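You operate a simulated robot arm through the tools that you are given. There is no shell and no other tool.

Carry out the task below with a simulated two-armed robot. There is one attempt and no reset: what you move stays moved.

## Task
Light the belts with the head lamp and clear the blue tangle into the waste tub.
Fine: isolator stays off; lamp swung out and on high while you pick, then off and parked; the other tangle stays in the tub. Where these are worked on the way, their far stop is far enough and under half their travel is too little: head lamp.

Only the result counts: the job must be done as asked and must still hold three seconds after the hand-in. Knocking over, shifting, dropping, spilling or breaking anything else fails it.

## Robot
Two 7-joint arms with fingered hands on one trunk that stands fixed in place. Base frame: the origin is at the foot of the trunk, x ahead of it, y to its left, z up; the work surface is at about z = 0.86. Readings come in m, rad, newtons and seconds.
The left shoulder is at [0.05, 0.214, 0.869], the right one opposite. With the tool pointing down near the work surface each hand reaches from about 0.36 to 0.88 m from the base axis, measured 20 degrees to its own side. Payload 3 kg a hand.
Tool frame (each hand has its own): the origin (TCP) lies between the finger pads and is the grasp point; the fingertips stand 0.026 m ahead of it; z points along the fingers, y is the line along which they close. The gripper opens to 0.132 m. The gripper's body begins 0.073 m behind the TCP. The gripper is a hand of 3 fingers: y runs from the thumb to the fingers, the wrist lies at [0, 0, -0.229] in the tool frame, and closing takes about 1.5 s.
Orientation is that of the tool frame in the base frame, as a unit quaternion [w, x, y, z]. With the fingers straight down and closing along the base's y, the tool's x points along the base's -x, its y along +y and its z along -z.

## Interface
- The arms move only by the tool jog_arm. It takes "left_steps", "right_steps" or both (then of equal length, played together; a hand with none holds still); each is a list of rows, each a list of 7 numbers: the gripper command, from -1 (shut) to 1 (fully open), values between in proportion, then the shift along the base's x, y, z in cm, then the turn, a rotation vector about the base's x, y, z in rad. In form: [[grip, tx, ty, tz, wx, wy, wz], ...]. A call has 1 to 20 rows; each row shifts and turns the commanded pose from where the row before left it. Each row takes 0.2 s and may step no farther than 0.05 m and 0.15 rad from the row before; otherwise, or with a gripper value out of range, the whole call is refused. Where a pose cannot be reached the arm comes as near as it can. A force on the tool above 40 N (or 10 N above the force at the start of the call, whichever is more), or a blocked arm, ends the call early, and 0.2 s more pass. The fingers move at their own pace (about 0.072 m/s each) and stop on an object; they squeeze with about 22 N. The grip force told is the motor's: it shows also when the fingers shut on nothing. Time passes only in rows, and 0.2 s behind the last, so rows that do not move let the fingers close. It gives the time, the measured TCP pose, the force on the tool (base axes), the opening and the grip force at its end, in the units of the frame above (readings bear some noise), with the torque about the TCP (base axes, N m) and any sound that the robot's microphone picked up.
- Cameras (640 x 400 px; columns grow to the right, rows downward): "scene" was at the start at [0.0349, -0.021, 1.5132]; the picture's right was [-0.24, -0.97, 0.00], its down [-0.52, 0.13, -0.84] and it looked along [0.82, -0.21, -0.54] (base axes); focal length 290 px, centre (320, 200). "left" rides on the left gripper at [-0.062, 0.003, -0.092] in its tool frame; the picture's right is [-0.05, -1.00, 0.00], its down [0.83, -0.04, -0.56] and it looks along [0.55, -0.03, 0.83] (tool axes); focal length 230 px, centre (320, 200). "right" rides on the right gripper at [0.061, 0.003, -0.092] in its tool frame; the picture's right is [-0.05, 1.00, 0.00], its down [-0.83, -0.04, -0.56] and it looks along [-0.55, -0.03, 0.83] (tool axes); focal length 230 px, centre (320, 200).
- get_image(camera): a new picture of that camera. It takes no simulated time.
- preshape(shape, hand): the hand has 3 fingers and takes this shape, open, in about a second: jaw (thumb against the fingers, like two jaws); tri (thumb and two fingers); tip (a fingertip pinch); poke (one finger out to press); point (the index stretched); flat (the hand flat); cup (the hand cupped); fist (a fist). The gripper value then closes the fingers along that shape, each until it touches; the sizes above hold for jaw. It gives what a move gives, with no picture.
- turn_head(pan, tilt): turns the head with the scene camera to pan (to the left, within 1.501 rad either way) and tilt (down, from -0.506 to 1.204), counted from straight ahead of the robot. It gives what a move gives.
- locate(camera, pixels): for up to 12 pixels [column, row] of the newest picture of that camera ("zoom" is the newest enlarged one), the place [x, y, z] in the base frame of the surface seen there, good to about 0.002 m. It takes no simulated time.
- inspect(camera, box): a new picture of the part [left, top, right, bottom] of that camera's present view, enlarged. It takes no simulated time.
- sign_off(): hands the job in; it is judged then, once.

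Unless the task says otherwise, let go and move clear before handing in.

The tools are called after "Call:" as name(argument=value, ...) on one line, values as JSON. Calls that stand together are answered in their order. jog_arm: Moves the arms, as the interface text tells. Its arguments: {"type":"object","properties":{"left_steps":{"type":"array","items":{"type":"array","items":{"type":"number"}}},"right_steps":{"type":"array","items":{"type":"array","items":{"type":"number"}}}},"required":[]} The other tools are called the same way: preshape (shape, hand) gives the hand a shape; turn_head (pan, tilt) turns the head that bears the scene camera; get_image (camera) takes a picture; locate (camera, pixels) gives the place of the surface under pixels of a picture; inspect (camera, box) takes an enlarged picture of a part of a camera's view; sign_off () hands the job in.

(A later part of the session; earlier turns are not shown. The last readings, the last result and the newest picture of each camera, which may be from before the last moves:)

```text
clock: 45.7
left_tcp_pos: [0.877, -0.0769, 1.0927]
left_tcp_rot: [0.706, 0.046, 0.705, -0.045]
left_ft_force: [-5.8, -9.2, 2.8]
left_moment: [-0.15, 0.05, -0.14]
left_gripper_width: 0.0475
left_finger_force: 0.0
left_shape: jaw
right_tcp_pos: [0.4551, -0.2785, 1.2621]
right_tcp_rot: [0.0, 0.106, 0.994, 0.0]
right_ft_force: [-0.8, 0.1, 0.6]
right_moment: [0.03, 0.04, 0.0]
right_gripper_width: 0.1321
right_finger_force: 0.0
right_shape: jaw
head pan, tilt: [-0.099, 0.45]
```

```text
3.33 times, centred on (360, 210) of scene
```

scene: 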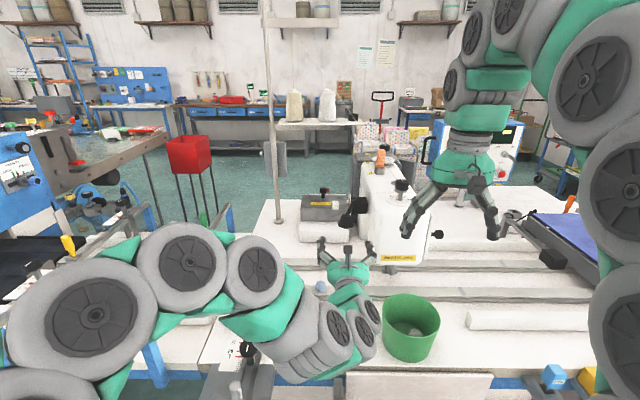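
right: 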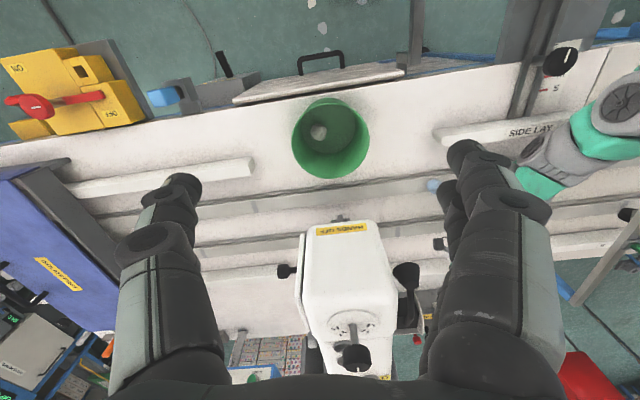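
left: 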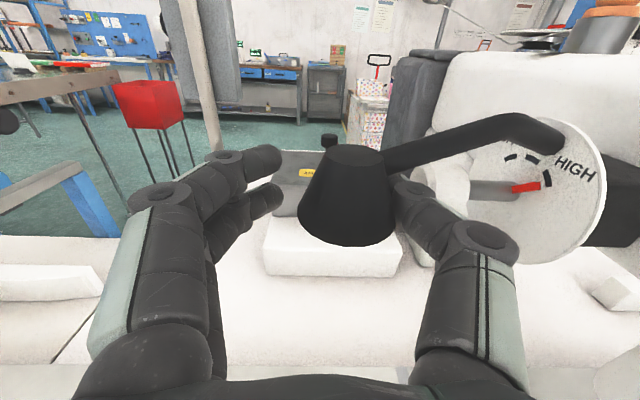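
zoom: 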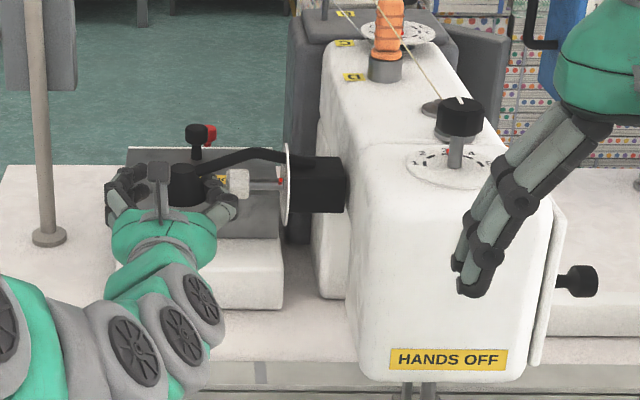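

Call:
locate(camera="left", pixels=[[362, 160], [345, 205], [400, 160], [430, 148], [465, 135], [500, 122], [408, 182], [520, 190]])

Call:
inspect(camera="left", box=[280, 90, 640, 260])

```text
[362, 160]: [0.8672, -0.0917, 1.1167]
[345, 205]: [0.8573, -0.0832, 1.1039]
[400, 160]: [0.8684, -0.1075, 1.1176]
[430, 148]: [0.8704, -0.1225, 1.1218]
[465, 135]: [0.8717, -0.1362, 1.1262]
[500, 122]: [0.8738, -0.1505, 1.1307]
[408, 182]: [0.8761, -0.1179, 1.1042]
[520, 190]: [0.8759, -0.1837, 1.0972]
```

```text
1.78 times, centred on (460, 175) of left
```

zoom: 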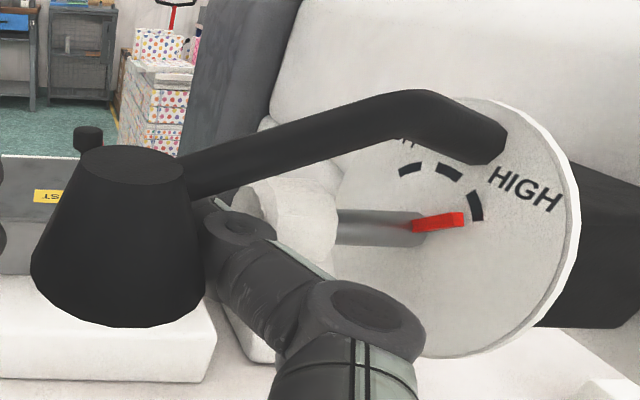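

The lamp is near 85° with ~6 N resisting in x. I'll push one more centimetre to see whether this is the end stop.

Call:
jog_arm(left_steps=[[-0.4, 0.5, 0.0, 0, 0, 0, 0], [-0.4, 0.5, 0.0, 0, 0, 0, 0], [-0.4, 0.0, 0.0, 0, 0, 0, 0]])

Call:
get_image(camera="left")

Call:
locate(camera="left", pixels=[[362, 160], [345, 205], [400, 160], [430, 148], [465, 135], [500, 122], [408, 182], [520, 190]])

```text
clock: 46.5
left_tcp_pos: [0.8873, -0.076, 1.0923]
left_tcp_rot: [0.707, 0.046, 0.705, -0.045]
left_ft_force: [-3.3, -8.6, 3.0]
left_moment: [-0.13, 0.05, -0.05]
left_gripper_width: 0.0469
left_finger_force: 0.1
left_shape: jaw
right_tcp_pos: [0.4547, -0.2778, 1.2616]
right_tcp_rot: [0.001, 0.106, 0.994, 0.001]
right_ft_force: [-0.6, -0.4, -0.4]
right_moment: [0.0, 0.0, 0.01]
right_gripper_width: 0.1317
right_finger_force: 0.1
right_shape: jaw
head pan, tilt: [-0.099, 0.45]
```

```text
taken
```

left: 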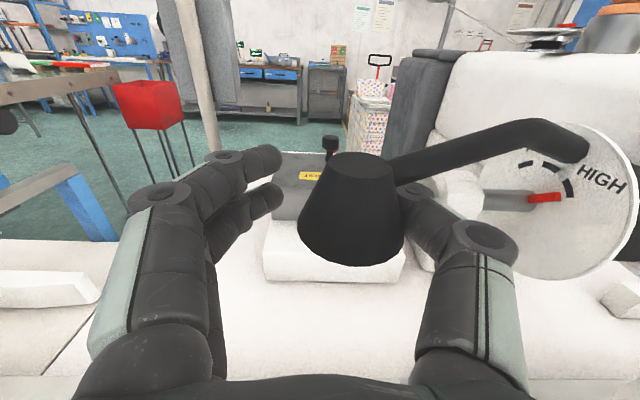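

```text
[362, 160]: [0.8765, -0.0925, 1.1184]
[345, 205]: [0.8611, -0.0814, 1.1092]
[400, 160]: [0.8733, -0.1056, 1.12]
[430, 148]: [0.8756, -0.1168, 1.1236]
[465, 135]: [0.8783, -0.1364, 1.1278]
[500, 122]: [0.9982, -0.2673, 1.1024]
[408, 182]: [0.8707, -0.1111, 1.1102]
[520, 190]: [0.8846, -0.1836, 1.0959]
```

By circle fit (pivot ≈(0.877,-0.2155), r≈0.126) the lamp is ~84° from park. I'll ease the grip, pull the hand straight back, then use closed fingertips to nudge the hood forward and confirm the far stop.

Call:
jog_arm(left_steps=[[-0.2, 0, 0.15, 0, 0, 0, 0], [-0.12, 0, 0.15, 0, 0, 0, 0], [-0.12, 0, 0, 0, 0, 0, 0], [-0.12, -1.5, 0.15, 0, 0, 0, 0], [-0.12, -1.5, 0.15, 0, 0, 0, 0], [0.2, -2, 0.2, 0, 0, 0, 0], [0.3, -2, 0.2, 0, 0, 0, 0], [0.3, -2, 0.2, 0, 0, 0, 0]])

Call:
get_image(camera="left")

Call:
inspect(camera="scene", box=[280, 150, 440, 270])

```text
clock: 48.3
left_tcp_pos: [0.7962, -0.0645, 1.0921]
left_tcp_rot: [0.706, 0.044, 0.706, -0.044]
left_ft_force: [0.0, -0.3, -0.4]
left_moment: [0.03, 0.0, 0.0]
left_gripper_width: 0.0856
left_finger_force: 0.1
left_shape: jaw
right_tcp_pos: [0.4546, -0.2779, 1.2619]
right_tcp_rot: [-0.001, 0.105, 0.994, 0.0]
right_ft_force: [-0.1, -0.2, -0.3]
right_moment: [-0.01, 0.01, 0.04]
right_gripper_width: 0.1319
right_finger_force: 0.1
right_shape: jaw
head pan, tilt: [-0.099, 0.45]
```

```text
taken
```

left: 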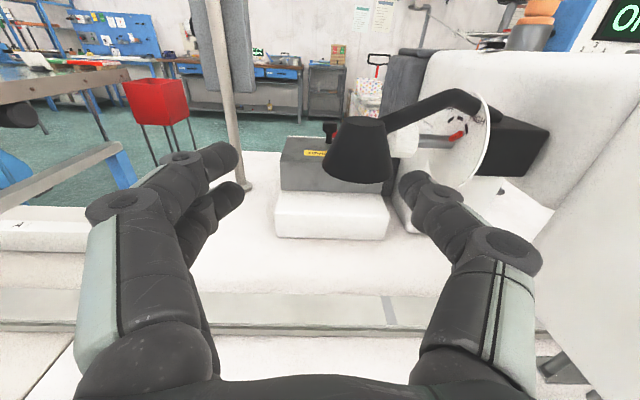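

```text
3.33 times, centred on (360, 210) of scene
```

zoom: 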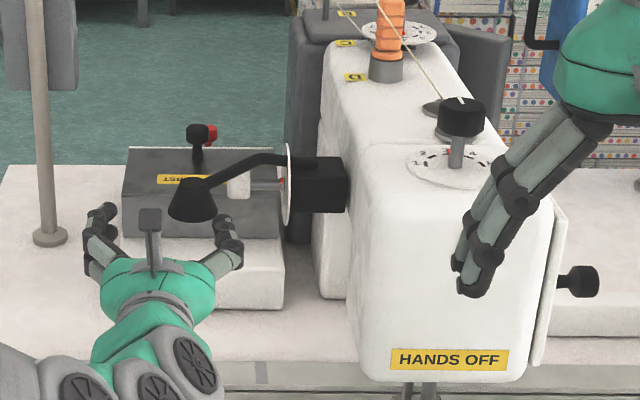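

The hood was dragged back slightly by friction. I'll back off, close the fingers into a blunt tip, align with the hood, and push it forward in small increments.

Call:
jog_arm(left_steps=[[0.2, -2, -0.3, 0.3, 0, 0, 0], [-0.4, -2, -0.4, 0.3, 0, 0, 0], [-1, 0, -0.4, 0.2, 0, 0, 0], [-1, 0, -0.4, 0, 0, 0, 0], [-1, 0, -0.4, 0, 0, 0, 0], [-1, 0, 0, 0, 0, 0, 0], [-1, 0, 0, 0, 0, 0, 0]])

Call:
get_image(camera="left")

Call:
locate(camera="left", pixels=[[352, 110], [345, 140], [330, 145], [365, 145], [400, 105], [430, 90], [320, 180], [310, 175], [340, 180]])

```text
clock: 49.9
left_tcp_pos: [0.7575, -0.0832, 1.102]
left_tcp_rot: [0.707, 0.046, 0.704, -0.044]
left_ft_force: [-0.9, 0.5, 0.1]
left_moment: [0.01, -0.01, 0.02]
left_gripper_width: 0.0
left_finger_force: 21.9
left_shape: jaw
right_tcp_pos: [0.4549, -0.2783, 1.2622]
right_tcp_rot: [-0.001, 0.105, 0.994, 0.0]
right_ft_force: [-0.8, 0.0, -0.2]
right_moment: [0.01, -0.02, -0.03]
right_gripper_width: 0.132
right_finger_force: 0.1
right_shape: jaw
head pan, tilt: [-0.099, 0.45]
```

```text
taken
```

left: 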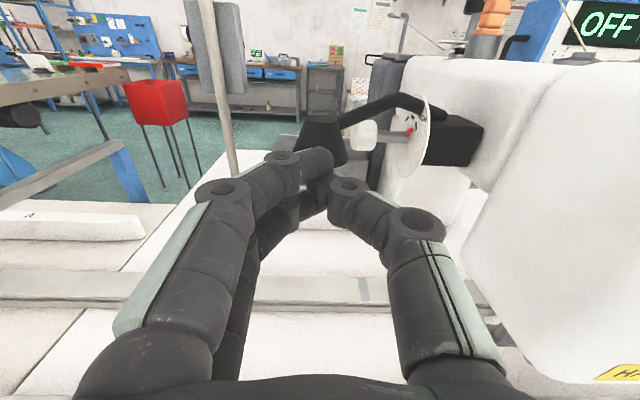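

```text
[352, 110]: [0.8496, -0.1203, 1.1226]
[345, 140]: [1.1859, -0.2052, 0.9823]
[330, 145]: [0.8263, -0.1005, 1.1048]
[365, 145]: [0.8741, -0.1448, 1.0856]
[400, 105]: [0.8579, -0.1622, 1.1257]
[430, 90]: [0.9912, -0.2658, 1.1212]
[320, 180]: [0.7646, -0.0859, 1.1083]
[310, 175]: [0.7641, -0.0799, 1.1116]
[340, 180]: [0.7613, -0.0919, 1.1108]
```

Hood front is at (0.826,-0.10,1.105). I'll advance the closed fingertips into it and keep pushing gently, monitoring the force.

Call:
jog_arm(left_steps=[[-1, 1.5, -0.3, -0.1, 0, 0, 0], [-1, 1.5, -0.3, -0.1, 0, 0, 0], [-1, 1.5, -0.2, -0.1, 0, 0, 0], [-1, 0.8, 0, 0, 0, 0, 0], [-1, 0.8, 0, 0, 0, 0, 0], [-1, 0.8, 0, 0, 0, 0, 0]])

Call:
get_image(camera="left")

Call:
inspect(camera="scene", box=[280, 150, 440, 270])

```text
clock: 51.3
left_tcp_pos: [0.8267, -0.0919, 1.0971]
left_tcp_rot: [0.707, 0.046, 0.705, -0.044]
left_ft_force: [-7.6, -0.7, -1.2]
left_moment: [0.01, 0.09, -0.04]
left_gripper_width: 0.0001
left_finger_force: 21.9
left_shape: jaw
right_tcp_pos: [0.4541, -0.279, 1.2628]
right_tcp_rot: [-0.001, 0.105, 0.994, -0.001]
right_ft_force: [-0.5, 0.9, 0.2]
right_moment: [-0.02, 0.01, -0.01]
right_gripper_width: 0.1321
right_finger_force: 0.0
right_shape: jaw
head pan, tilt: [-0.099, 0.45]
```

```text
taken
```

left: 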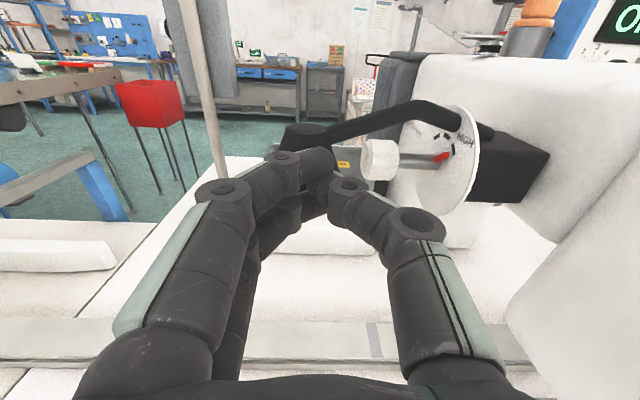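

```text
3.33 times, centred on (360, 210) of scene
```

zoom: 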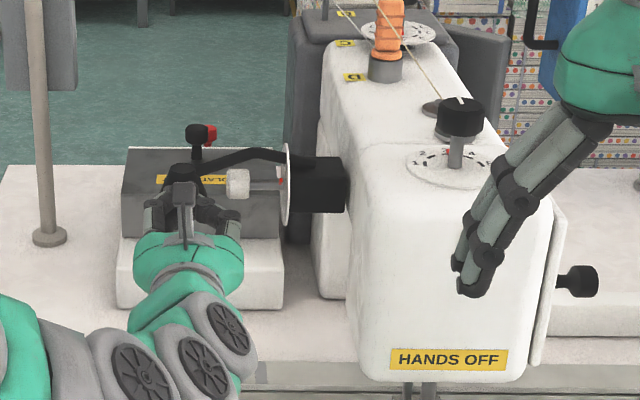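

Contact now at 7.6 N. One more small push will tell whether this is the end stop.

Call:
jog_arm(left_steps=[[-1, 0.4, 0, 0, 0, 0, 0], [-1, 0.3, 0, 0, 0, 0, 0]])

Call:
get_image(camera="left")

Call:
locate(camera="left", pixels=[[300, 130], [345, 130], [380, 118], [410, 108], [440, 105], [378, 150]])

```text
clock: 51.9
left_tcp_pos: [0.8306, -0.0968, 1.0986]
left_tcp_rot: [0.707, 0.049, 0.704, -0.047]
left_ft_force: [-14.6, -6.1, 3.9]
left_moment: [-0.05, 0.0, -0.19]
left_gripper_width: 0.0002
left_finger_force: 21.4
left_shape: jaw
right_tcp_pos: [0.4538, -0.2789, 1.2624]
right_tcp_rot: [0.0, 0.106, 0.994, 0.0]
right_ft_force: [0.5, 0.1, 0.0]
right_moment: [-0.02, 0.0, -0.02]
right_gripper_width: 0.132
right_finger_force: 0.0
right_shape: jaw
head pan, tilt: [-0.099, 0.45]
stopped in row 2 (left hand): the force on the tool passed its limit at 43 N (the readings are from after the stop); the commanded pose is now the measured one
```

```text
taken
```

left: 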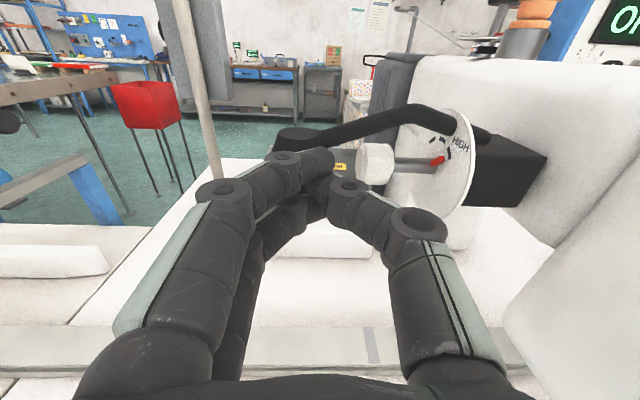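

```text
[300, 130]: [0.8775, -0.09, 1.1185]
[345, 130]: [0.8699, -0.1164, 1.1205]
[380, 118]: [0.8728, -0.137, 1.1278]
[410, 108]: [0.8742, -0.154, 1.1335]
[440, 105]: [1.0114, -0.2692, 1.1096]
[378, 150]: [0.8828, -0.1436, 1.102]
```

The force spiked to 43 N against a hard stop – the lamp is at its far stop (~90°, hood at (0.877,-0.09)). I'll withdraw the left hand and park it to the left, out of the way.

Call:
jog_arm(left_steps=[[-1, -0.5, 0.1, 0, 0, 0, 0], [-1, -2, 0, 0, 0, 0, 0], [-1, -3, 0, 0, 0, 0, 0], [-1, -3, 0, 0, 0, 0, 0], [-1, -3, 1, 0.5, 0, 0, 0], [-1, -3, 3, 0.5, 0, 0, 0], [-1, -2, 4, 0.5, 0, 0, 0], [-1, 0, 4, 0.5, 0, 0, 0], [-1, 0, 4, 0.5, 0, 0, 0], [-1, 0, 4, 0, 0, 0, 0], [-1, 0, 4, 0, 0, 0, 0], [-1, 0, 4, 0, 0, 0, 0]])

Call:
get_image(camera="scene")

Call:
inspect(camera="scene", box=[300, 150, 420, 230])

Call:
get_image(camera="right")

```text
clock: 54.5
left_tcp_pos: [0.6721, 0.0241, 1.1327]
left_tcp_rot: [0.706, 0.047, 0.705, -0.045]
left_ft_force: [0.0, 0.0, -0.1]
left_moment: [-0.02, 0.0, -0.01]
left_gripper_width: 0.0
left_finger_force: 22.1
left_shape: jaw
left hand out of reach, approached as far as the arm can: row 8, 9, 10, 11, 12
right_tcp_pos: [0.4554, -0.2777, 1.2622]
right_tcp_rot: [0.0, 0.105, 0.995, 0.0]
right_ft_force: [0.2, -1.0, 0.5]
right_moment: [-0.04, -0.05, -0.01]
right_gripper_width: 0.1316
right_finger_force: 0.1
right_shape: jaw
head pan, tilt: [-0.099, 0.45]
```

```text
taken
```

scene: 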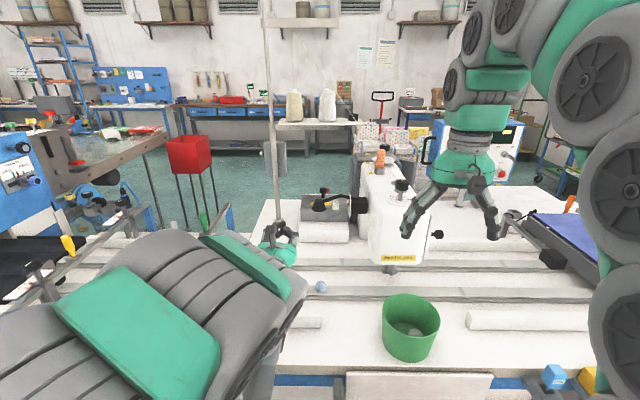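

```text
5.00 times, centred on (360, 190) of scene
```

zoom: 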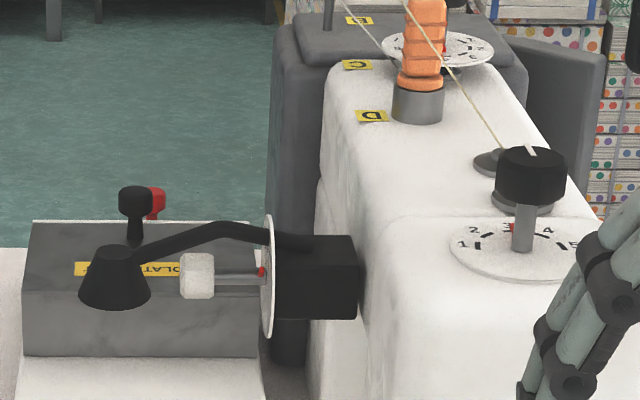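

```text
taken
```

right: 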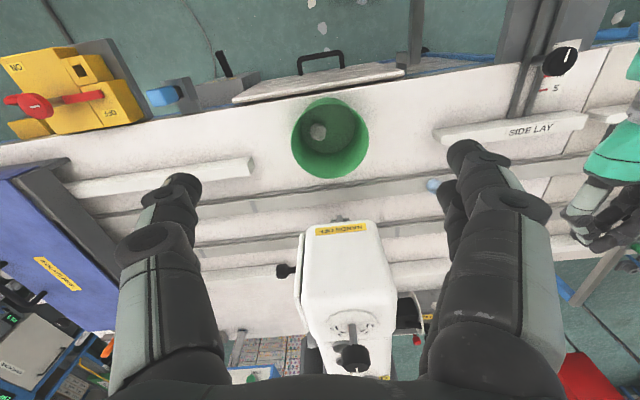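

The left hand stalled at (0.672,0.024,1.133) because the arm is too folded when pointing forward. I'll yaw it to the right while moving up-left so it clears the right hand's workspace.

Call:
jog_arm(left_steps=[[-1, 0, 1, 1, 0, 0, -0.14], [-1, 0, 1, 1, 0, 0, -0.14], [-1, 0, 2, 1, 0, 0, -0.14], [-1, 0, 3, 1, 0, 0, -0.14], [-1, 0, 4, 1, 0, 0, -0.14], [-1, 0, 4, 1, 0, 0, -0.1], [-1, 0, 4, 0, 0, 0, 0], [-1, 0, 4, 0, 0, 0, 0]])

Call:
get_image(camera="scene")

```text
clock: 56.3
left_tcp_pos: [0.6797, 0.2558, 1.2029]
left_tcp_rot: [0.632, 0.319, 0.63, -0.318]
left_ft_force: [-0.8, -0.9, 0.2]
left_moment: [0.02, -0.01, -0.01]
left_gripper_width: 0.0
left_finger_force: 21.7
left_shape: jaw
left hand out of reach, approached as far as the arm can: row 1
right_tcp_pos: [0.4552, -0.2785, 1.2624]
right_tcp_rot: [0.0, 0.106, 0.994, 0.0]
right_ft_force: [-0.1, 0.8, -0.3]
right_moment: [-0.03, -0.01, 0.0]
right_gripper_width: 0.1319
right_finger_force: 0.1
right_shape: jaw
head pan, tilt: [-0.099, 0.45]
```

```text
taken
```

scene: 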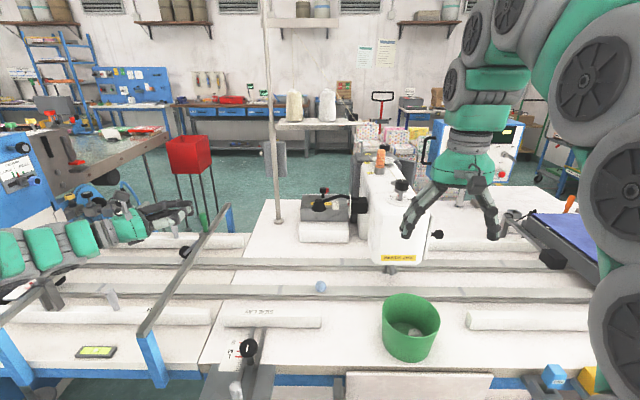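

Left hand is clear. Now I'll measure the ball and the tub rim precisely for the right hand.

Call:
inspect(camera="scene", box=[296, 270, 344, 300])

Call:
locate(camera="zoom", pixels=[[320, 210], [290, 215], [355, 215], [320, 160], [320, 265], [320, 300], [240, 230], [420, 230], [320, 140], [320, 120]])

Call:
locate(camera="scene", pixels=[[383, 305], [440, 315], [411, 293], [410, 326], [395, 345], [432, 340], [412, 333], [420, 325], [400, 325]])

```text
13.33 times, centred on (320, 285) of scene
```

zoom: 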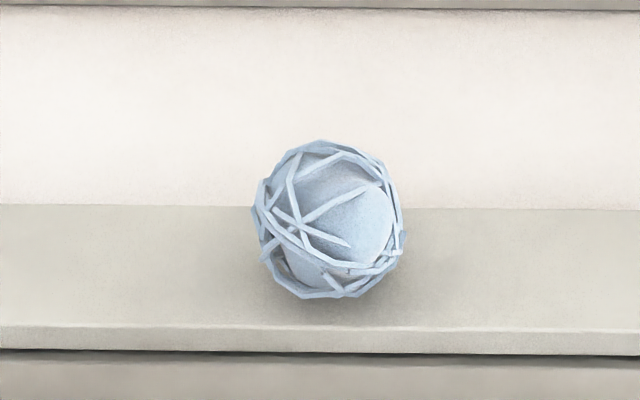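

```text
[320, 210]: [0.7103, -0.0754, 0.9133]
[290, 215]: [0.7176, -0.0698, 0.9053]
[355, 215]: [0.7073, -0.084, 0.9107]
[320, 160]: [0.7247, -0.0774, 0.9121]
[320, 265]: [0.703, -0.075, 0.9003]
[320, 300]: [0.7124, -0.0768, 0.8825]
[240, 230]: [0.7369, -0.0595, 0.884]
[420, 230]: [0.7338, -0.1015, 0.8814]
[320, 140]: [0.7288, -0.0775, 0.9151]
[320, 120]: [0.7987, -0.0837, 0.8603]
```

```text
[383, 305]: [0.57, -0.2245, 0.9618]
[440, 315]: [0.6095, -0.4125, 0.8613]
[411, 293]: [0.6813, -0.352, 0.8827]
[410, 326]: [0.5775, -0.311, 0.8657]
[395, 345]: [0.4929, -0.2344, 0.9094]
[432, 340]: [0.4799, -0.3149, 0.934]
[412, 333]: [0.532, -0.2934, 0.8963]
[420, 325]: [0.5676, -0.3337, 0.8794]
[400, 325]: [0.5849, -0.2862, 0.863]
```

Ball centre is ≈(0.7165,-0.0775,0.900), radius ~17 mm. I'll get the tub's rim from the right camera.

Call:
inspect(camera="right", box=[280, 80, 380, 190])

Call:
locate(camera="right", pixels=[[294, 138], [367, 138], [330, 99], [330, 176], [318, 132], [340, 132], [305, 110], [355, 165]])

```text
3.64 times, centred on (330, 135) of right
```

zoom: 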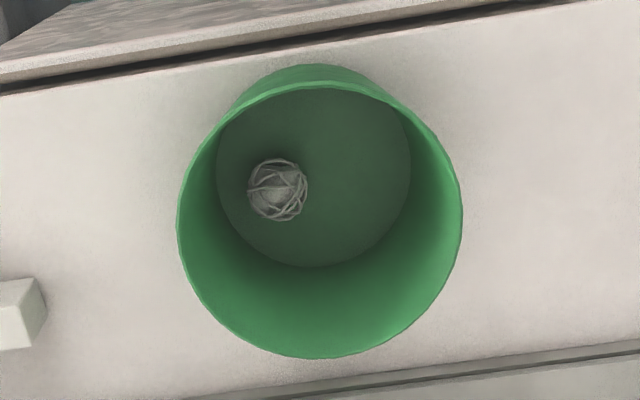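

```text
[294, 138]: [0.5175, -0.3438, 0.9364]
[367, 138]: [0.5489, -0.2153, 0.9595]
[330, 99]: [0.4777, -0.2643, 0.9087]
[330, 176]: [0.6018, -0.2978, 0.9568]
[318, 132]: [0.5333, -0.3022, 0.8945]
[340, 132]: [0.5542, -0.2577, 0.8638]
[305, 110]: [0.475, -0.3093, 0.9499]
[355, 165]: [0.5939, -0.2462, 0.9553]
```

Tub centre ≈(0.539,-0.281), rim z≈0.96, radius ≈67 mm, grey tangle inside. I'll bring the right hand over the blue ball to z≈1.0.

Call:
jog_arm(right_steps=[[0.4, 1.5, 2.87, -1.5, 0, 0, 0], [0.4, 1.5, 2.87, -1.5, 0, 0, 0], [0.4, 1.5, 2.87, -1.5, 0, 0, 0], [0.4, 1.5, 2.87, -1.5, 0, 0, 0], [0.4, 1.5, 2.87, -1.5, 0, 0, 0], [0.4, 1.5, 2.87, -1.5, 0, 0, 0], [0.4, 1.5, 2.87, -1.5, 0, 0, 0], [0.4, 2.23, 0, -2.2, 0, 0, 0], [0.4, 2.23, 0, -2.2, 0, 0, 0], [0.4, 2.23, 0, -2.2, 0, 0, 0], [0.4, 2.23, 0, -2.2, 0, 0, 0], [0.4, 2.23, 0, -2.2, 0, 0, 0], [0.4, 2.23, 0, -2.2, 0, 0, 0], [0.4, 2.23, 0, -2.2, 0, 0, 0], [0.4, 0, 0, 0, 0, 0, 0]])

Call:
get_image(camera="right")

Call:
get_image(camera="scene")

```text
clock: 59.5
left_tcp_pos: [0.6789, 0.256, 1.2017]
left_tcp_rot: [0.632, 0.319, 0.631, -0.318]
left_ft_force: [0.2, -0.7, -0.4]
left_moment: [0.02, -0.02, 0.01]
left_gripper_width: 0.0
left_finger_force: 21.6
left_shape: jaw
right_tcp_pos: [0.7159, -0.0764, 1.0019]
right_tcp_rot: [0.0, 0.105, 0.994, 0.001]
right_ft_force: [0.2, -0.3, 0.0]
right_moment: [0.01, 0.0, -0.03]
right_gripper_width: 0.0924
right_finger_force: 0.1
right_shape: jaw
head pan, tilt: [-0.099, 0.45]
```

```text
taken
```

right: 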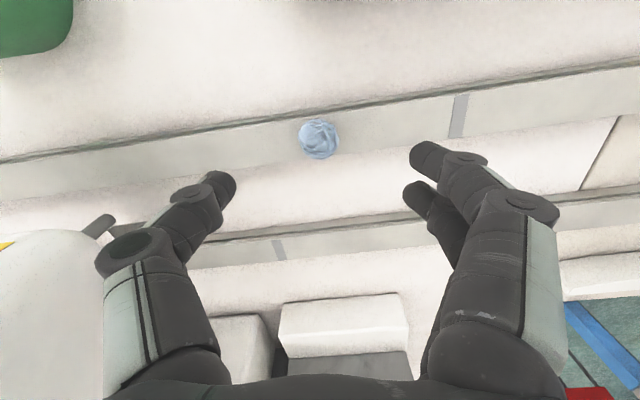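

```text
taken
```

scene: 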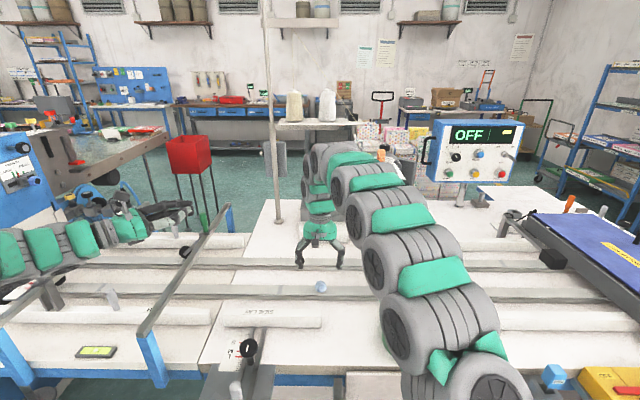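

The ball shows at right-camera (319,139), nearly centred under the hand. I'll refine its position from this closer view.

Call:
inspect(camera="right", box=[280, 105, 360, 175])

Call:
locate(camera="right", pixels=[[319, 139], [302, 139], [336, 139], [319, 122], [319, 156], [319, 130], [319, 148], [310, 139], [328, 139]])

```text
5.71 times, centred on (320, 140) of right
```

zoom: 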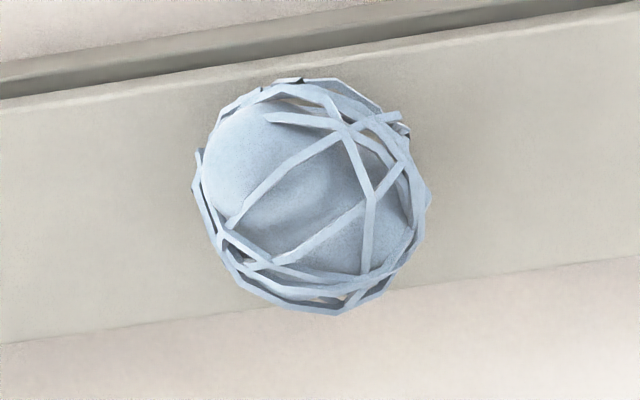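

```text
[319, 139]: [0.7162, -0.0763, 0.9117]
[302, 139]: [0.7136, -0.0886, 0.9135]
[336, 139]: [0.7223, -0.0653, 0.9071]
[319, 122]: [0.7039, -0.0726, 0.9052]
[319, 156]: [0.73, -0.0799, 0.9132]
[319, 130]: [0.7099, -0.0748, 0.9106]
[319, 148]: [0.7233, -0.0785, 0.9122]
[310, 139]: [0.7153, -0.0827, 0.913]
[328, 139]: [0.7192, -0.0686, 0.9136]
```

Ball centre refined to ≈(0.718,-0.077,0.900). I'll descend to z≈0.914 with the fingers straddling it.

Call:
jog_arm(right_steps=[[0.4, 0.2, -0.05, -1.5, 0, 0, 0], [0.4, 0, 0, -1.5, 0, 0, 0], [0.4, 0, 0, -1.5, 0, 0, 0], [0.4, 0, 0, -1.5, 0, 0, 0], [0.4, 0, 0, -1.5, 0, 0, 0], [0.4, 0, 0, -1.2, 0, 0, 0], [0.4, 0, 0, 0, 0, 0, 0]])

Call:
get_image(camera="right")

Call:
inspect(camera="scene", box=[260, 180, 400, 310])

```text
clock: 61.1
left_tcp_pos: [0.6791, 0.255, 1.2016]
left_tcp_rot: [0.632, 0.319, 0.63, -0.318]
left_ft_force: [0.3, 1.2, -0.4]
left_moment: [0.01, -0.03, 0.01]
left_gripper_width: 0.0
left_finger_force: 21.6
left_shape: jaw
right_tcp_pos: [0.7169, -0.0771, 0.9173]
right_tcp_rot: [0.0, 0.105, 0.995, -0.001]
right_ft_force: [0.2, -0.5, 0.1]
right_moment: [-0.01, 0.03, 0.0]
right_gripper_width: 0.0927
right_finger_force: 0.0
right_shape: jaw
head pan, tilt: [-0.099, 0.45]
```

```text
taken
```

right: 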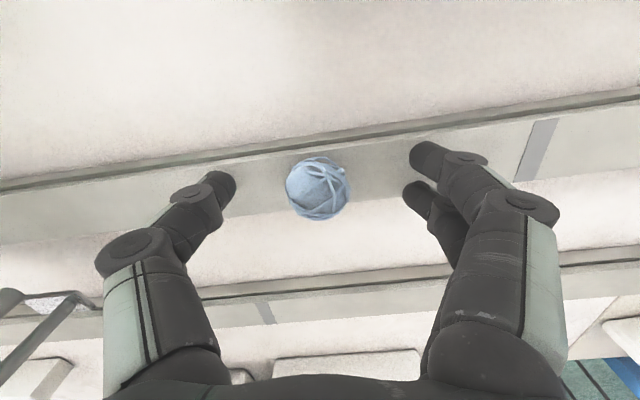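

```text
3.08 times, centred on (330, 245) of scene
```

zoom: 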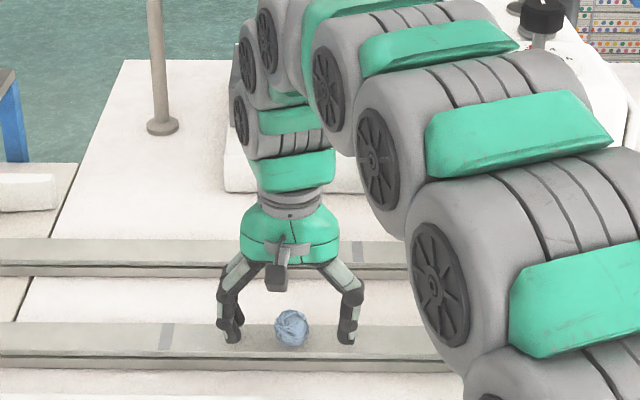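

The ball sits between the fingers. Before closing, I'll check that the right wrist isn't near the swung-out lamp.

Call:
locate(camera="zoom", pixels=[[250, 60], [245, 125], [268, 35], [295, 60], [290, 160], [330, 80], [350, 45], [232, 50], [225, 150], [292, 325], [272, 325], [312, 325]])

Call:
get_image(camera="left")

```text
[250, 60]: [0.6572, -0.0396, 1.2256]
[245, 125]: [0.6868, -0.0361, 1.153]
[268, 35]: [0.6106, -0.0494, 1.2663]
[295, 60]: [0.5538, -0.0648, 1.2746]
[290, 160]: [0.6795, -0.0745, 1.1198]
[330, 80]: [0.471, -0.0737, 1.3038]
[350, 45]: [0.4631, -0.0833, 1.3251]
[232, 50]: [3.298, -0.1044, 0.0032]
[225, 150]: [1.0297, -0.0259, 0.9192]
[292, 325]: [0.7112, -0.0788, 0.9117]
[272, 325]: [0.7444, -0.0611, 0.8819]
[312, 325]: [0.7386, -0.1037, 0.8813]
```

```text
taken
```

left: 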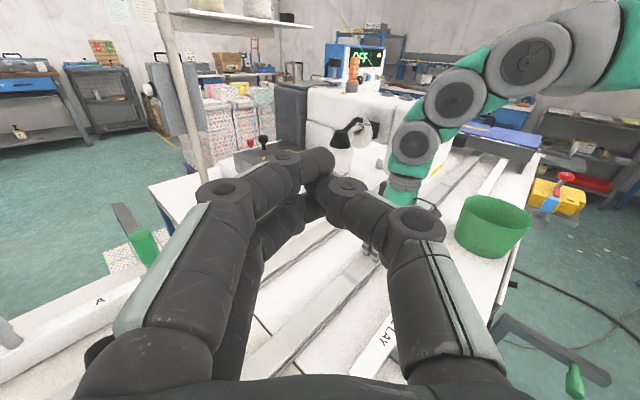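

Wrist and forearm lean back toward the robot, clear of the lamp. I'll zoom on the lamp in the left view to confirm state.

Call:
inspect(camera="left", box=[310, 90, 410, 170])

Call:
inspect(camera="right", box=[170, 110, 480, 260])

```text
5.00 times, centred on (360, 130) of left
```

zoom: 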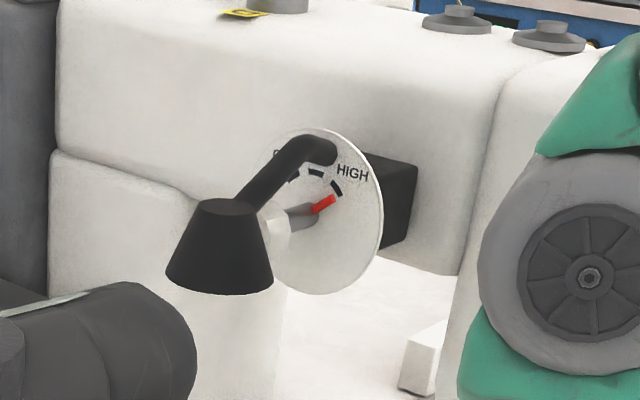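

```text
2.06 times, centred on (325, 185) of right
```

zoom: 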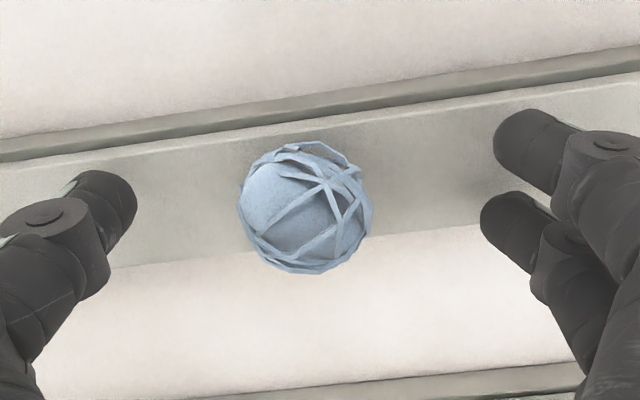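

The lamp is out and the pointer is at or slightly past HIGH. I'll take one tighter look at the dial to be sure before picking.

Call:
inspect(camera="left", box=[348, 114, 380, 146])

Call:
inspect(camera="left", box=[326, 112, 376, 152])

```text
12.50 times, centred on (364, 130) of left
```

zoom: 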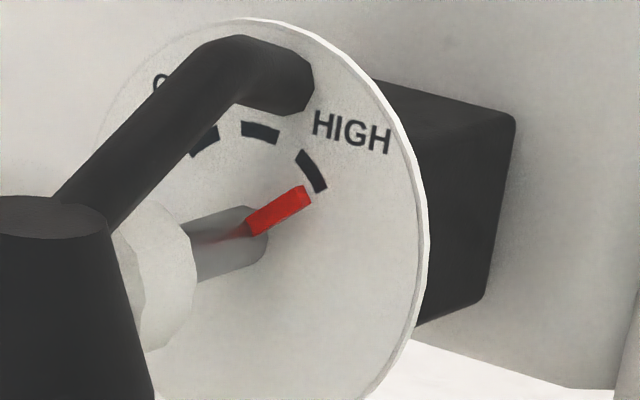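

```text
10.00 times, centred on (351, 132) of left
```

zoom: 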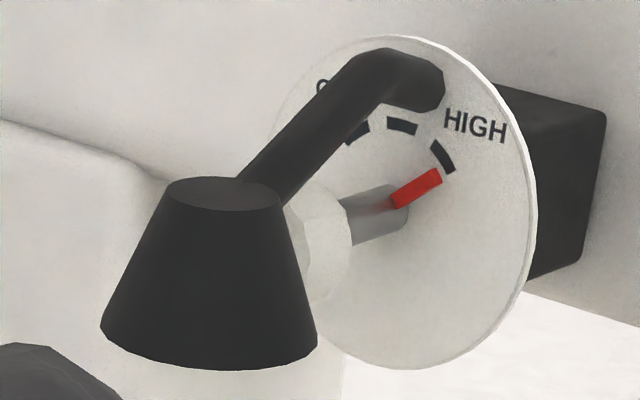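

By geometry the pointer is at -50° versus HIGH at -40°, i.e. at/just past HIGH, which is the far end of its travel. Now I'll lower 3 mm and close on the ball.

Call:
jog_arm(right_steps=[[0.4, 0.1, 0, -0.3, 0, 0, 0], [0.1, 0, 0, 0, 0, 0, 0], [-0.2, 0, 0, 0, 0, 0, 0], [-0.4, 0, 0, 0, 0, 0, 0], [-0.6, 0, 0, 0, 0, 0, 0], [-1, 0, 0, 0, 0, 0, 0], [-1, 0, 0, 0, 0, 0, 0], [-1, 0, 0, 0, 0, 0, 0]])

Call:
get_image(camera="right")

```text
clock: 62.9
left_tcp_pos: [0.6797, 0.2559, 1.2014]
left_tcp_rot: [0.633, 0.317, 0.631, -0.317]
left_ft_force: [-0.4, -0.3, 0.7]
left_moment: [0.0, -0.03, -0.01]
left_gripper_width: 0.0
left_finger_force: 22.1
left_shape: jaw
right_tcp_pos: [0.7183, -0.0781, 0.913]
right_tcp_rot: [0.0, 0.105, 0.994, 0.0]
right_ft_force: [-0.8, -0.4, -0.5]
right_moment: [-0.02, -0.04, -0.03]
right_gripper_width: 0.0241
right_finger_force: 21.6
right_shape: jaw
head pan, tilt: [-0.099, 0.45]
```

```text
taken
```

right: 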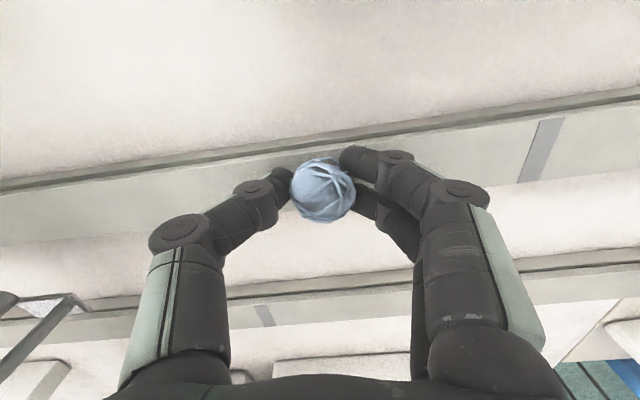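

The ball is gripped (24 mm, 21.6 N). I'll lift it straight up about 12 cm and check that it holds.

Call:
jog_arm(right_steps=[[-1, 0, 0, 1, 0, 0, 0], [-1, 0, 0, 2, 0, 0, 0], [-1, 0, 0, 2.5, 0, 0, 0], [-1, 0, 0, 2.5, 0, 0, 0], [-1, 0, 0, 2.5, 0, 0, 0], [-1, 0, 0, 1.5, 0, 0, 0]])

Call:
get_image(camera="right")

Call:
get_image(camera="scene")

```text
clock: 64.3
left_tcp_pos: [0.6789, 0.2559, 1.2018]
left_tcp_rot: [0.633, 0.318, 0.631, -0.318]
left_ft_force: [-0.5, -0.3, 0.8]
left_moment: [0.04, 0.0, 0.02]
left_gripper_width: 0.0001
left_finger_force: 22.0
left_shape: jaw
right_tcp_pos: [0.7194, -0.0791, 1.0314]
right_tcp_rot: [0.0, 0.106, 0.994, 0.0]
right_ft_force: [0.0, 1.0, 0.2]
right_moment: [-0.03, -0.02, -0.03]
right_gripper_width: 0.024
right_finger_force: 21.7
right_shape: jaw
head pan, tilt: [-0.099, 0.45]
```

```text
taken
```

right: 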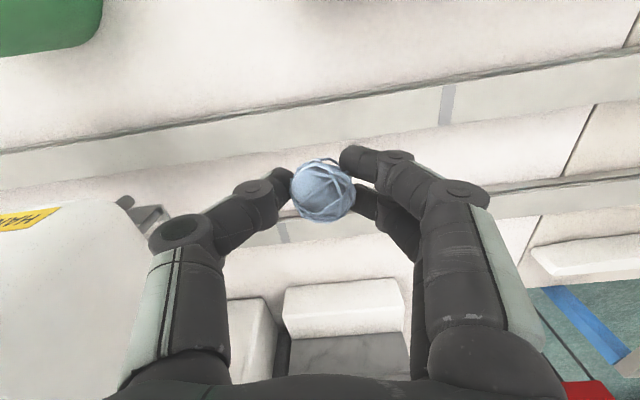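

```text
taken
```

scene: 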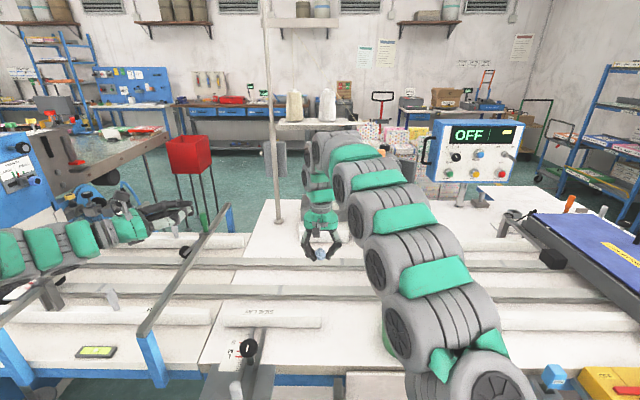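

Ball is securely held at 24 mm. I'll carry it back away from the head, then across to above the tub.

Call:
jog_arm(right_steps=[[-1, -2.0, 0, 0.5, 0, 0, 0], [-1, -3.0, 0, 0.5, 0, 0, 0], [-1, -3.0, 0, 0.5, 0, 0, 0], [-1, -3.0, 0, 0.5, 0, 0, 0], [-1, -3.0, 0, 0, 0, 0, 0], [-1, -0.5, -2.0, 0, 0, 0, 0], [-1, -0.5, -3.0, 0, 0, 0, 0], [-1, -0.5, -3.0, 0, 0, 0, 0], [-1, -0.5, -3.0, 0, 0, 0, 0], [-1, -0.5, -3.0, 0, 0, 0, 0], [-1, -0.5, -3.0, 0, 0, 0, 0], [-1, -0.4, -2.2, 0, 0, 0, 0], [-1, 0, 0, 0, 0, 0, 0]])

Call:
get_image(camera="right")

Call:
get_image(camera="scene")

```text
clock: 67.1
left_tcp_pos: [0.6787, 0.2553, 1.2019]
left_tcp_rot: [0.633, 0.318, 0.631, -0.317]
left_ft_force: [0.2, -0.6, -0.1]
left_moment: [0.01, -0.02, 0.02]
left_gripper_width: 0.0
left_finger_force: 21.8
left_shape: jaw
right_tcp_pos: [0.5457, -0.2723, 1.0526]
right_tcp_rot: [0.0, 0.106, 0.994, 0.0]
right_ft_force: [-0.7, -1.0, 0.0]
right_moment: [-0.01, 0.03, 0.02]
right_gripper_width: 0.0241
right_finger_force: 22.3
right_shape: jaw
head pan, tilt: [-0.099, 0.45]
```

```text
taken
```

right: 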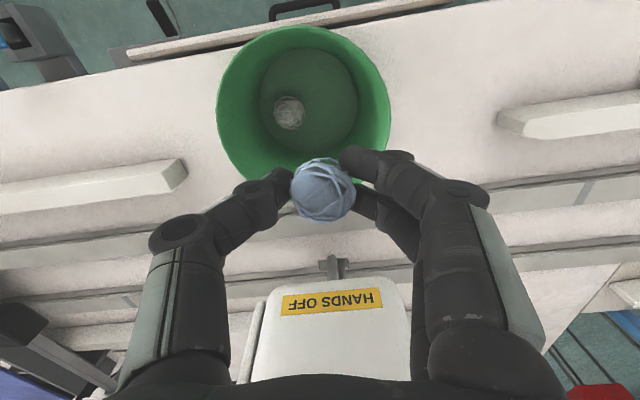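

```text
taken
```

scene: 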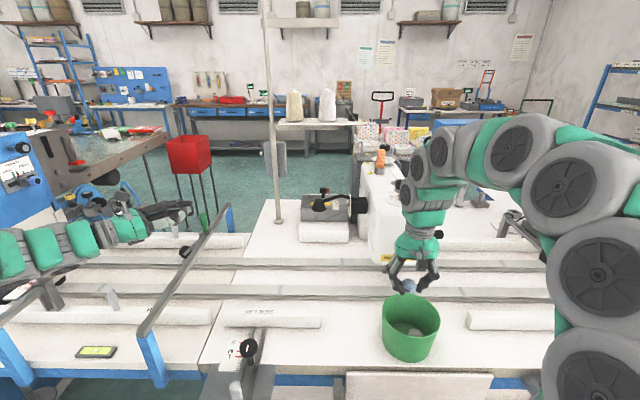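

The ball is above the tub area. I'll re-measure the rim from this closer view to centre the drop.

Call:
locate(camera="right", pixels=[[219, 100], [388, 100], [305, 29], [240, 160], [375, 155], [250, 45], [360, 50], [288, 112], [310, 105]])

Call:
inspect(camera="right", box=[200, 10, 410, 230])

```text
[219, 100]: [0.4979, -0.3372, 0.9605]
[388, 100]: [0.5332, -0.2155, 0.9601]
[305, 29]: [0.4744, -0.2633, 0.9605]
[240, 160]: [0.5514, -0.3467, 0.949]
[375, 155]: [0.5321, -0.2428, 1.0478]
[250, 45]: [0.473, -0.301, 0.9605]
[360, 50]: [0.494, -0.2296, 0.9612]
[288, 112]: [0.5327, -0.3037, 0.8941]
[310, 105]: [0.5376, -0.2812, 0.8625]
```

```text
1.82 times, centred on (305, 120) of right
```

zoom: 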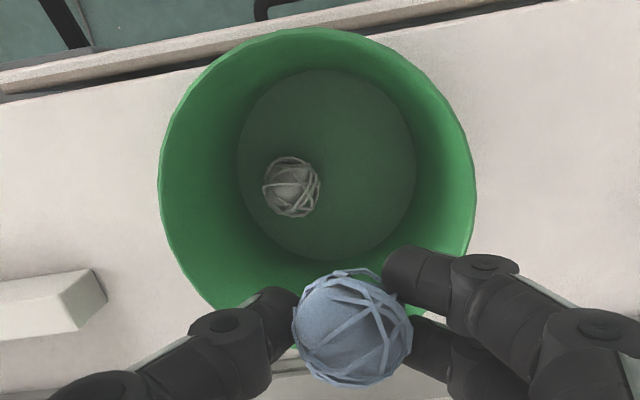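

Tub centre ≈(0.544,-0.284), rim z 0.9605; the ball at (0.546,-0.272) is well inside and clear of the grey tangle. I'll lower it into the tub mouth.

Call:
jog_arm(right_steps=[[-1, 0, 0, -2, 0, 0, 0], [-1, 0, -0.2, -2, 0, 0, 0], [-1, 0, -0.2, -2, 0, 0, 0], [-1, 0, 0, -2, 0, 0, 0], [-1, 0, 0, -2, 0, 0, 0], [-1, 0, 0, -1, 0, 0, 0], [-1, 0, 0, 0, 0, 0, 0]])

Call:
get_image(camera="right")

Call:
inspect(camera="scene", box=[350, 210, 470, 380])

```text
clock: 68.7
left_tcp_pos: [0.6784, 0.2562, 1.2024]
left_tcp_rot: [0.633, 0.318, 0.631, -0.317]
left_ft_force: [0.2, 1.0, -0.7]
left_moment: [0.01, 0.0, -0.01]
left_gripper_width: 0.0001
left_finger_force: 22.1
left_shape: jaw
right_tcp_pos: [0.5451, -0.2749, 0.9442]
right_tcp_rot: [0.0, 0.106, 0.994, 0.0]
right_ft_force: [0.5, 0.4, -0.5]
right_moment: [0.03, -0.02, 0.0]
right_gripper_width: 0.0243
right_finger_force: 22.2
right_shape: jaw
head pan, tilt: [-0.099, 0.45]
```

```text
taken
```

right: 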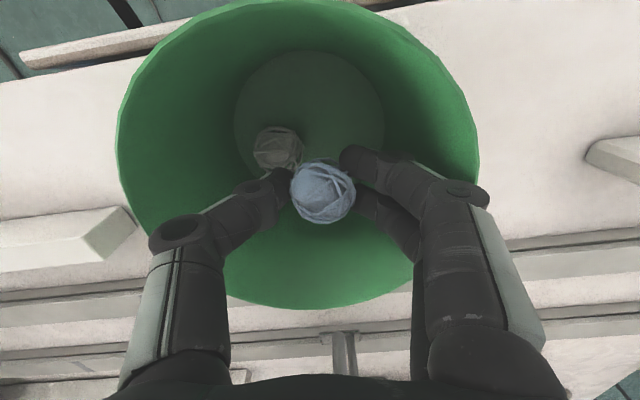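

```text
2.35 times, centred on (410, 295) of scene
```

zoom: 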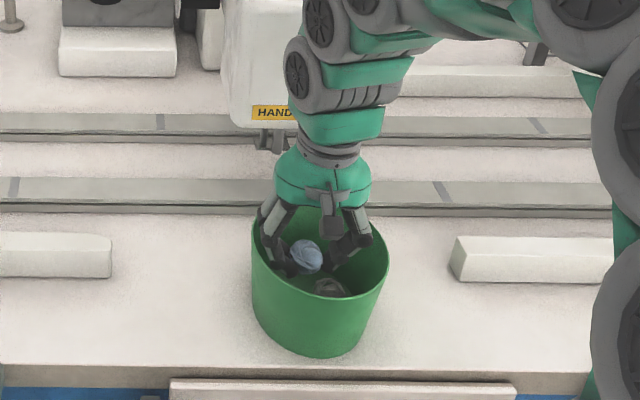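

Ball is inside the tub mouth, fingers clear of the walls. I'll shift 5 mm toward centre and release by opening only part-way.

Call:
jog_arm(right_steps=[[-1, 0, -0.5, 0, 0, 0, 0], [-0.6, 0, 0, 0, 0, 0, 0], [-0.4, 0, 0, 0, 0, 0, 0], [-0.2, 0, 0, 0, 0, 0, 0], [-0.15, 0, 0, 0, 0, 0, 0], [-0.15, 0, 0, 0, 0, 0, 0]])

Call:
get_image(camera="right")

```text
clock: 70.1
left_tcp_pos: [0.6784, 0.2552, 1.2012]
left_tcp_rot: [0.633, 0.318, 0.631, -0.317]
left_ft_force: [0.0, 0.5, 0.3]
left_moment: [0.0, -0.04, -0.02]
left_gripper_width: 0.0001
left_finger_force: 21.7
left_shape: jaw
right_tcp_pos: [0.5454, -0.2779, 0.944]
right_tcp_rot: [0.001, 0.105, 0.994, 0.0]
right_ft_force: [0.4, 0.3, 0.0]
right_moment: [0.0, -0.03, 0.0]
right_gripper_width: 0.0551
right_finger_force: 0.1
right_shape: jaw
head pan, tilt: [-0.099, 0.45]
```

```text
taken
```

right: 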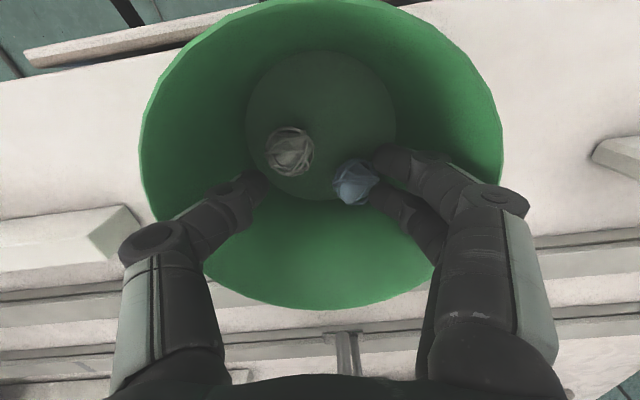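

The blue ball is on the tub floor beside the grey one. I'll raise the right hand straight up.

Call:
jog_arm(right_steps=[[-0.15, 0, 0, 1, 0, 0, 0], [-0.15, 0, 0, 2, 0, 0, 0], [-0.15, 0, 0, 3, 0, 0, 0], [-0.15, 0, 0, 3, 0, 0, 0], [-0.15, 0, 0, 4, 0, 0, 0], [-0.15, -1, 0, 4, 0, 0, 0], [-0.15, -2, 0, 4, 0, 0, 0], [-0.15, -2, 0, 4, 0, 0, 0], [-0.15, -2, 0, 4, 0, 0, 0]])

Call:
get_image(camera="right")

Call:
get_image(camera="scene")

Call:
get_image(camera="left")

```text
clock: 72.1
left_tcp_pos: [0.6784, 0.2556, 1.2013]
left_tcp_rot: [0.633, 0.318, 0.631, -0.318]
left_ft_force: [-0.8, 0.4, 0.0]
left_moment: [-0.01, 0.0, 0.0]
left_gripper_width: 0.0
left_finger_force: 22.2
left_shape: jaw
right_tcp_pos: [0.4734, -0.2792, 1.231]
right_tcp_rot: [-0.001, 0.105, 0.994, -0.001]
right_ft_force: [-0.2, -1.0, 0.1]
right_moment: [0.0, -0.02, 0.05]
right_gripper_width: 0.0553
right_finger_force: 0.1
right_shape: jaw
head pan, tilt: [-0.099, 0.45]
```

```text
taken
```

right: 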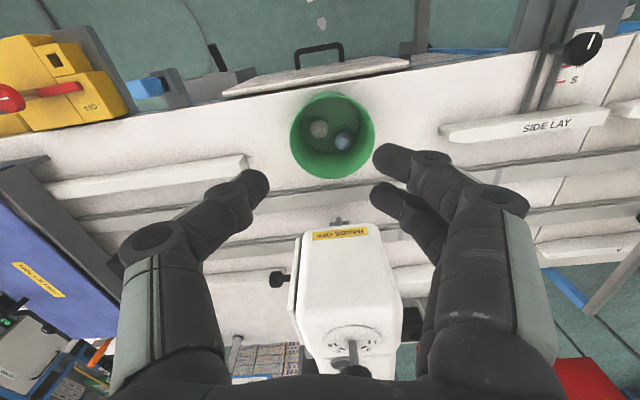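

```text
taken
```

scene: 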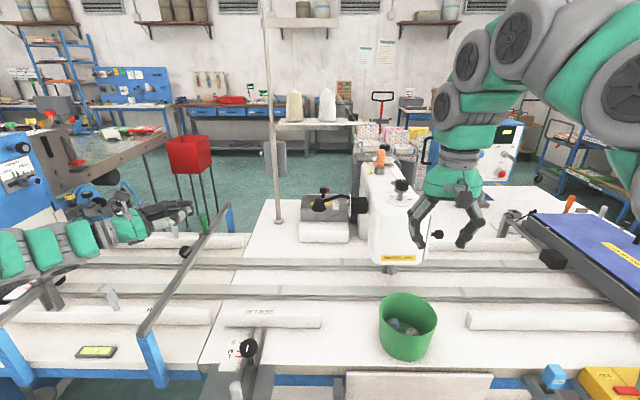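

```text
taken
```

left: 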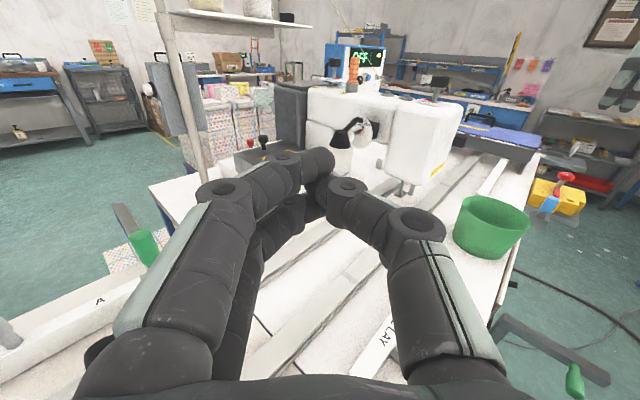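

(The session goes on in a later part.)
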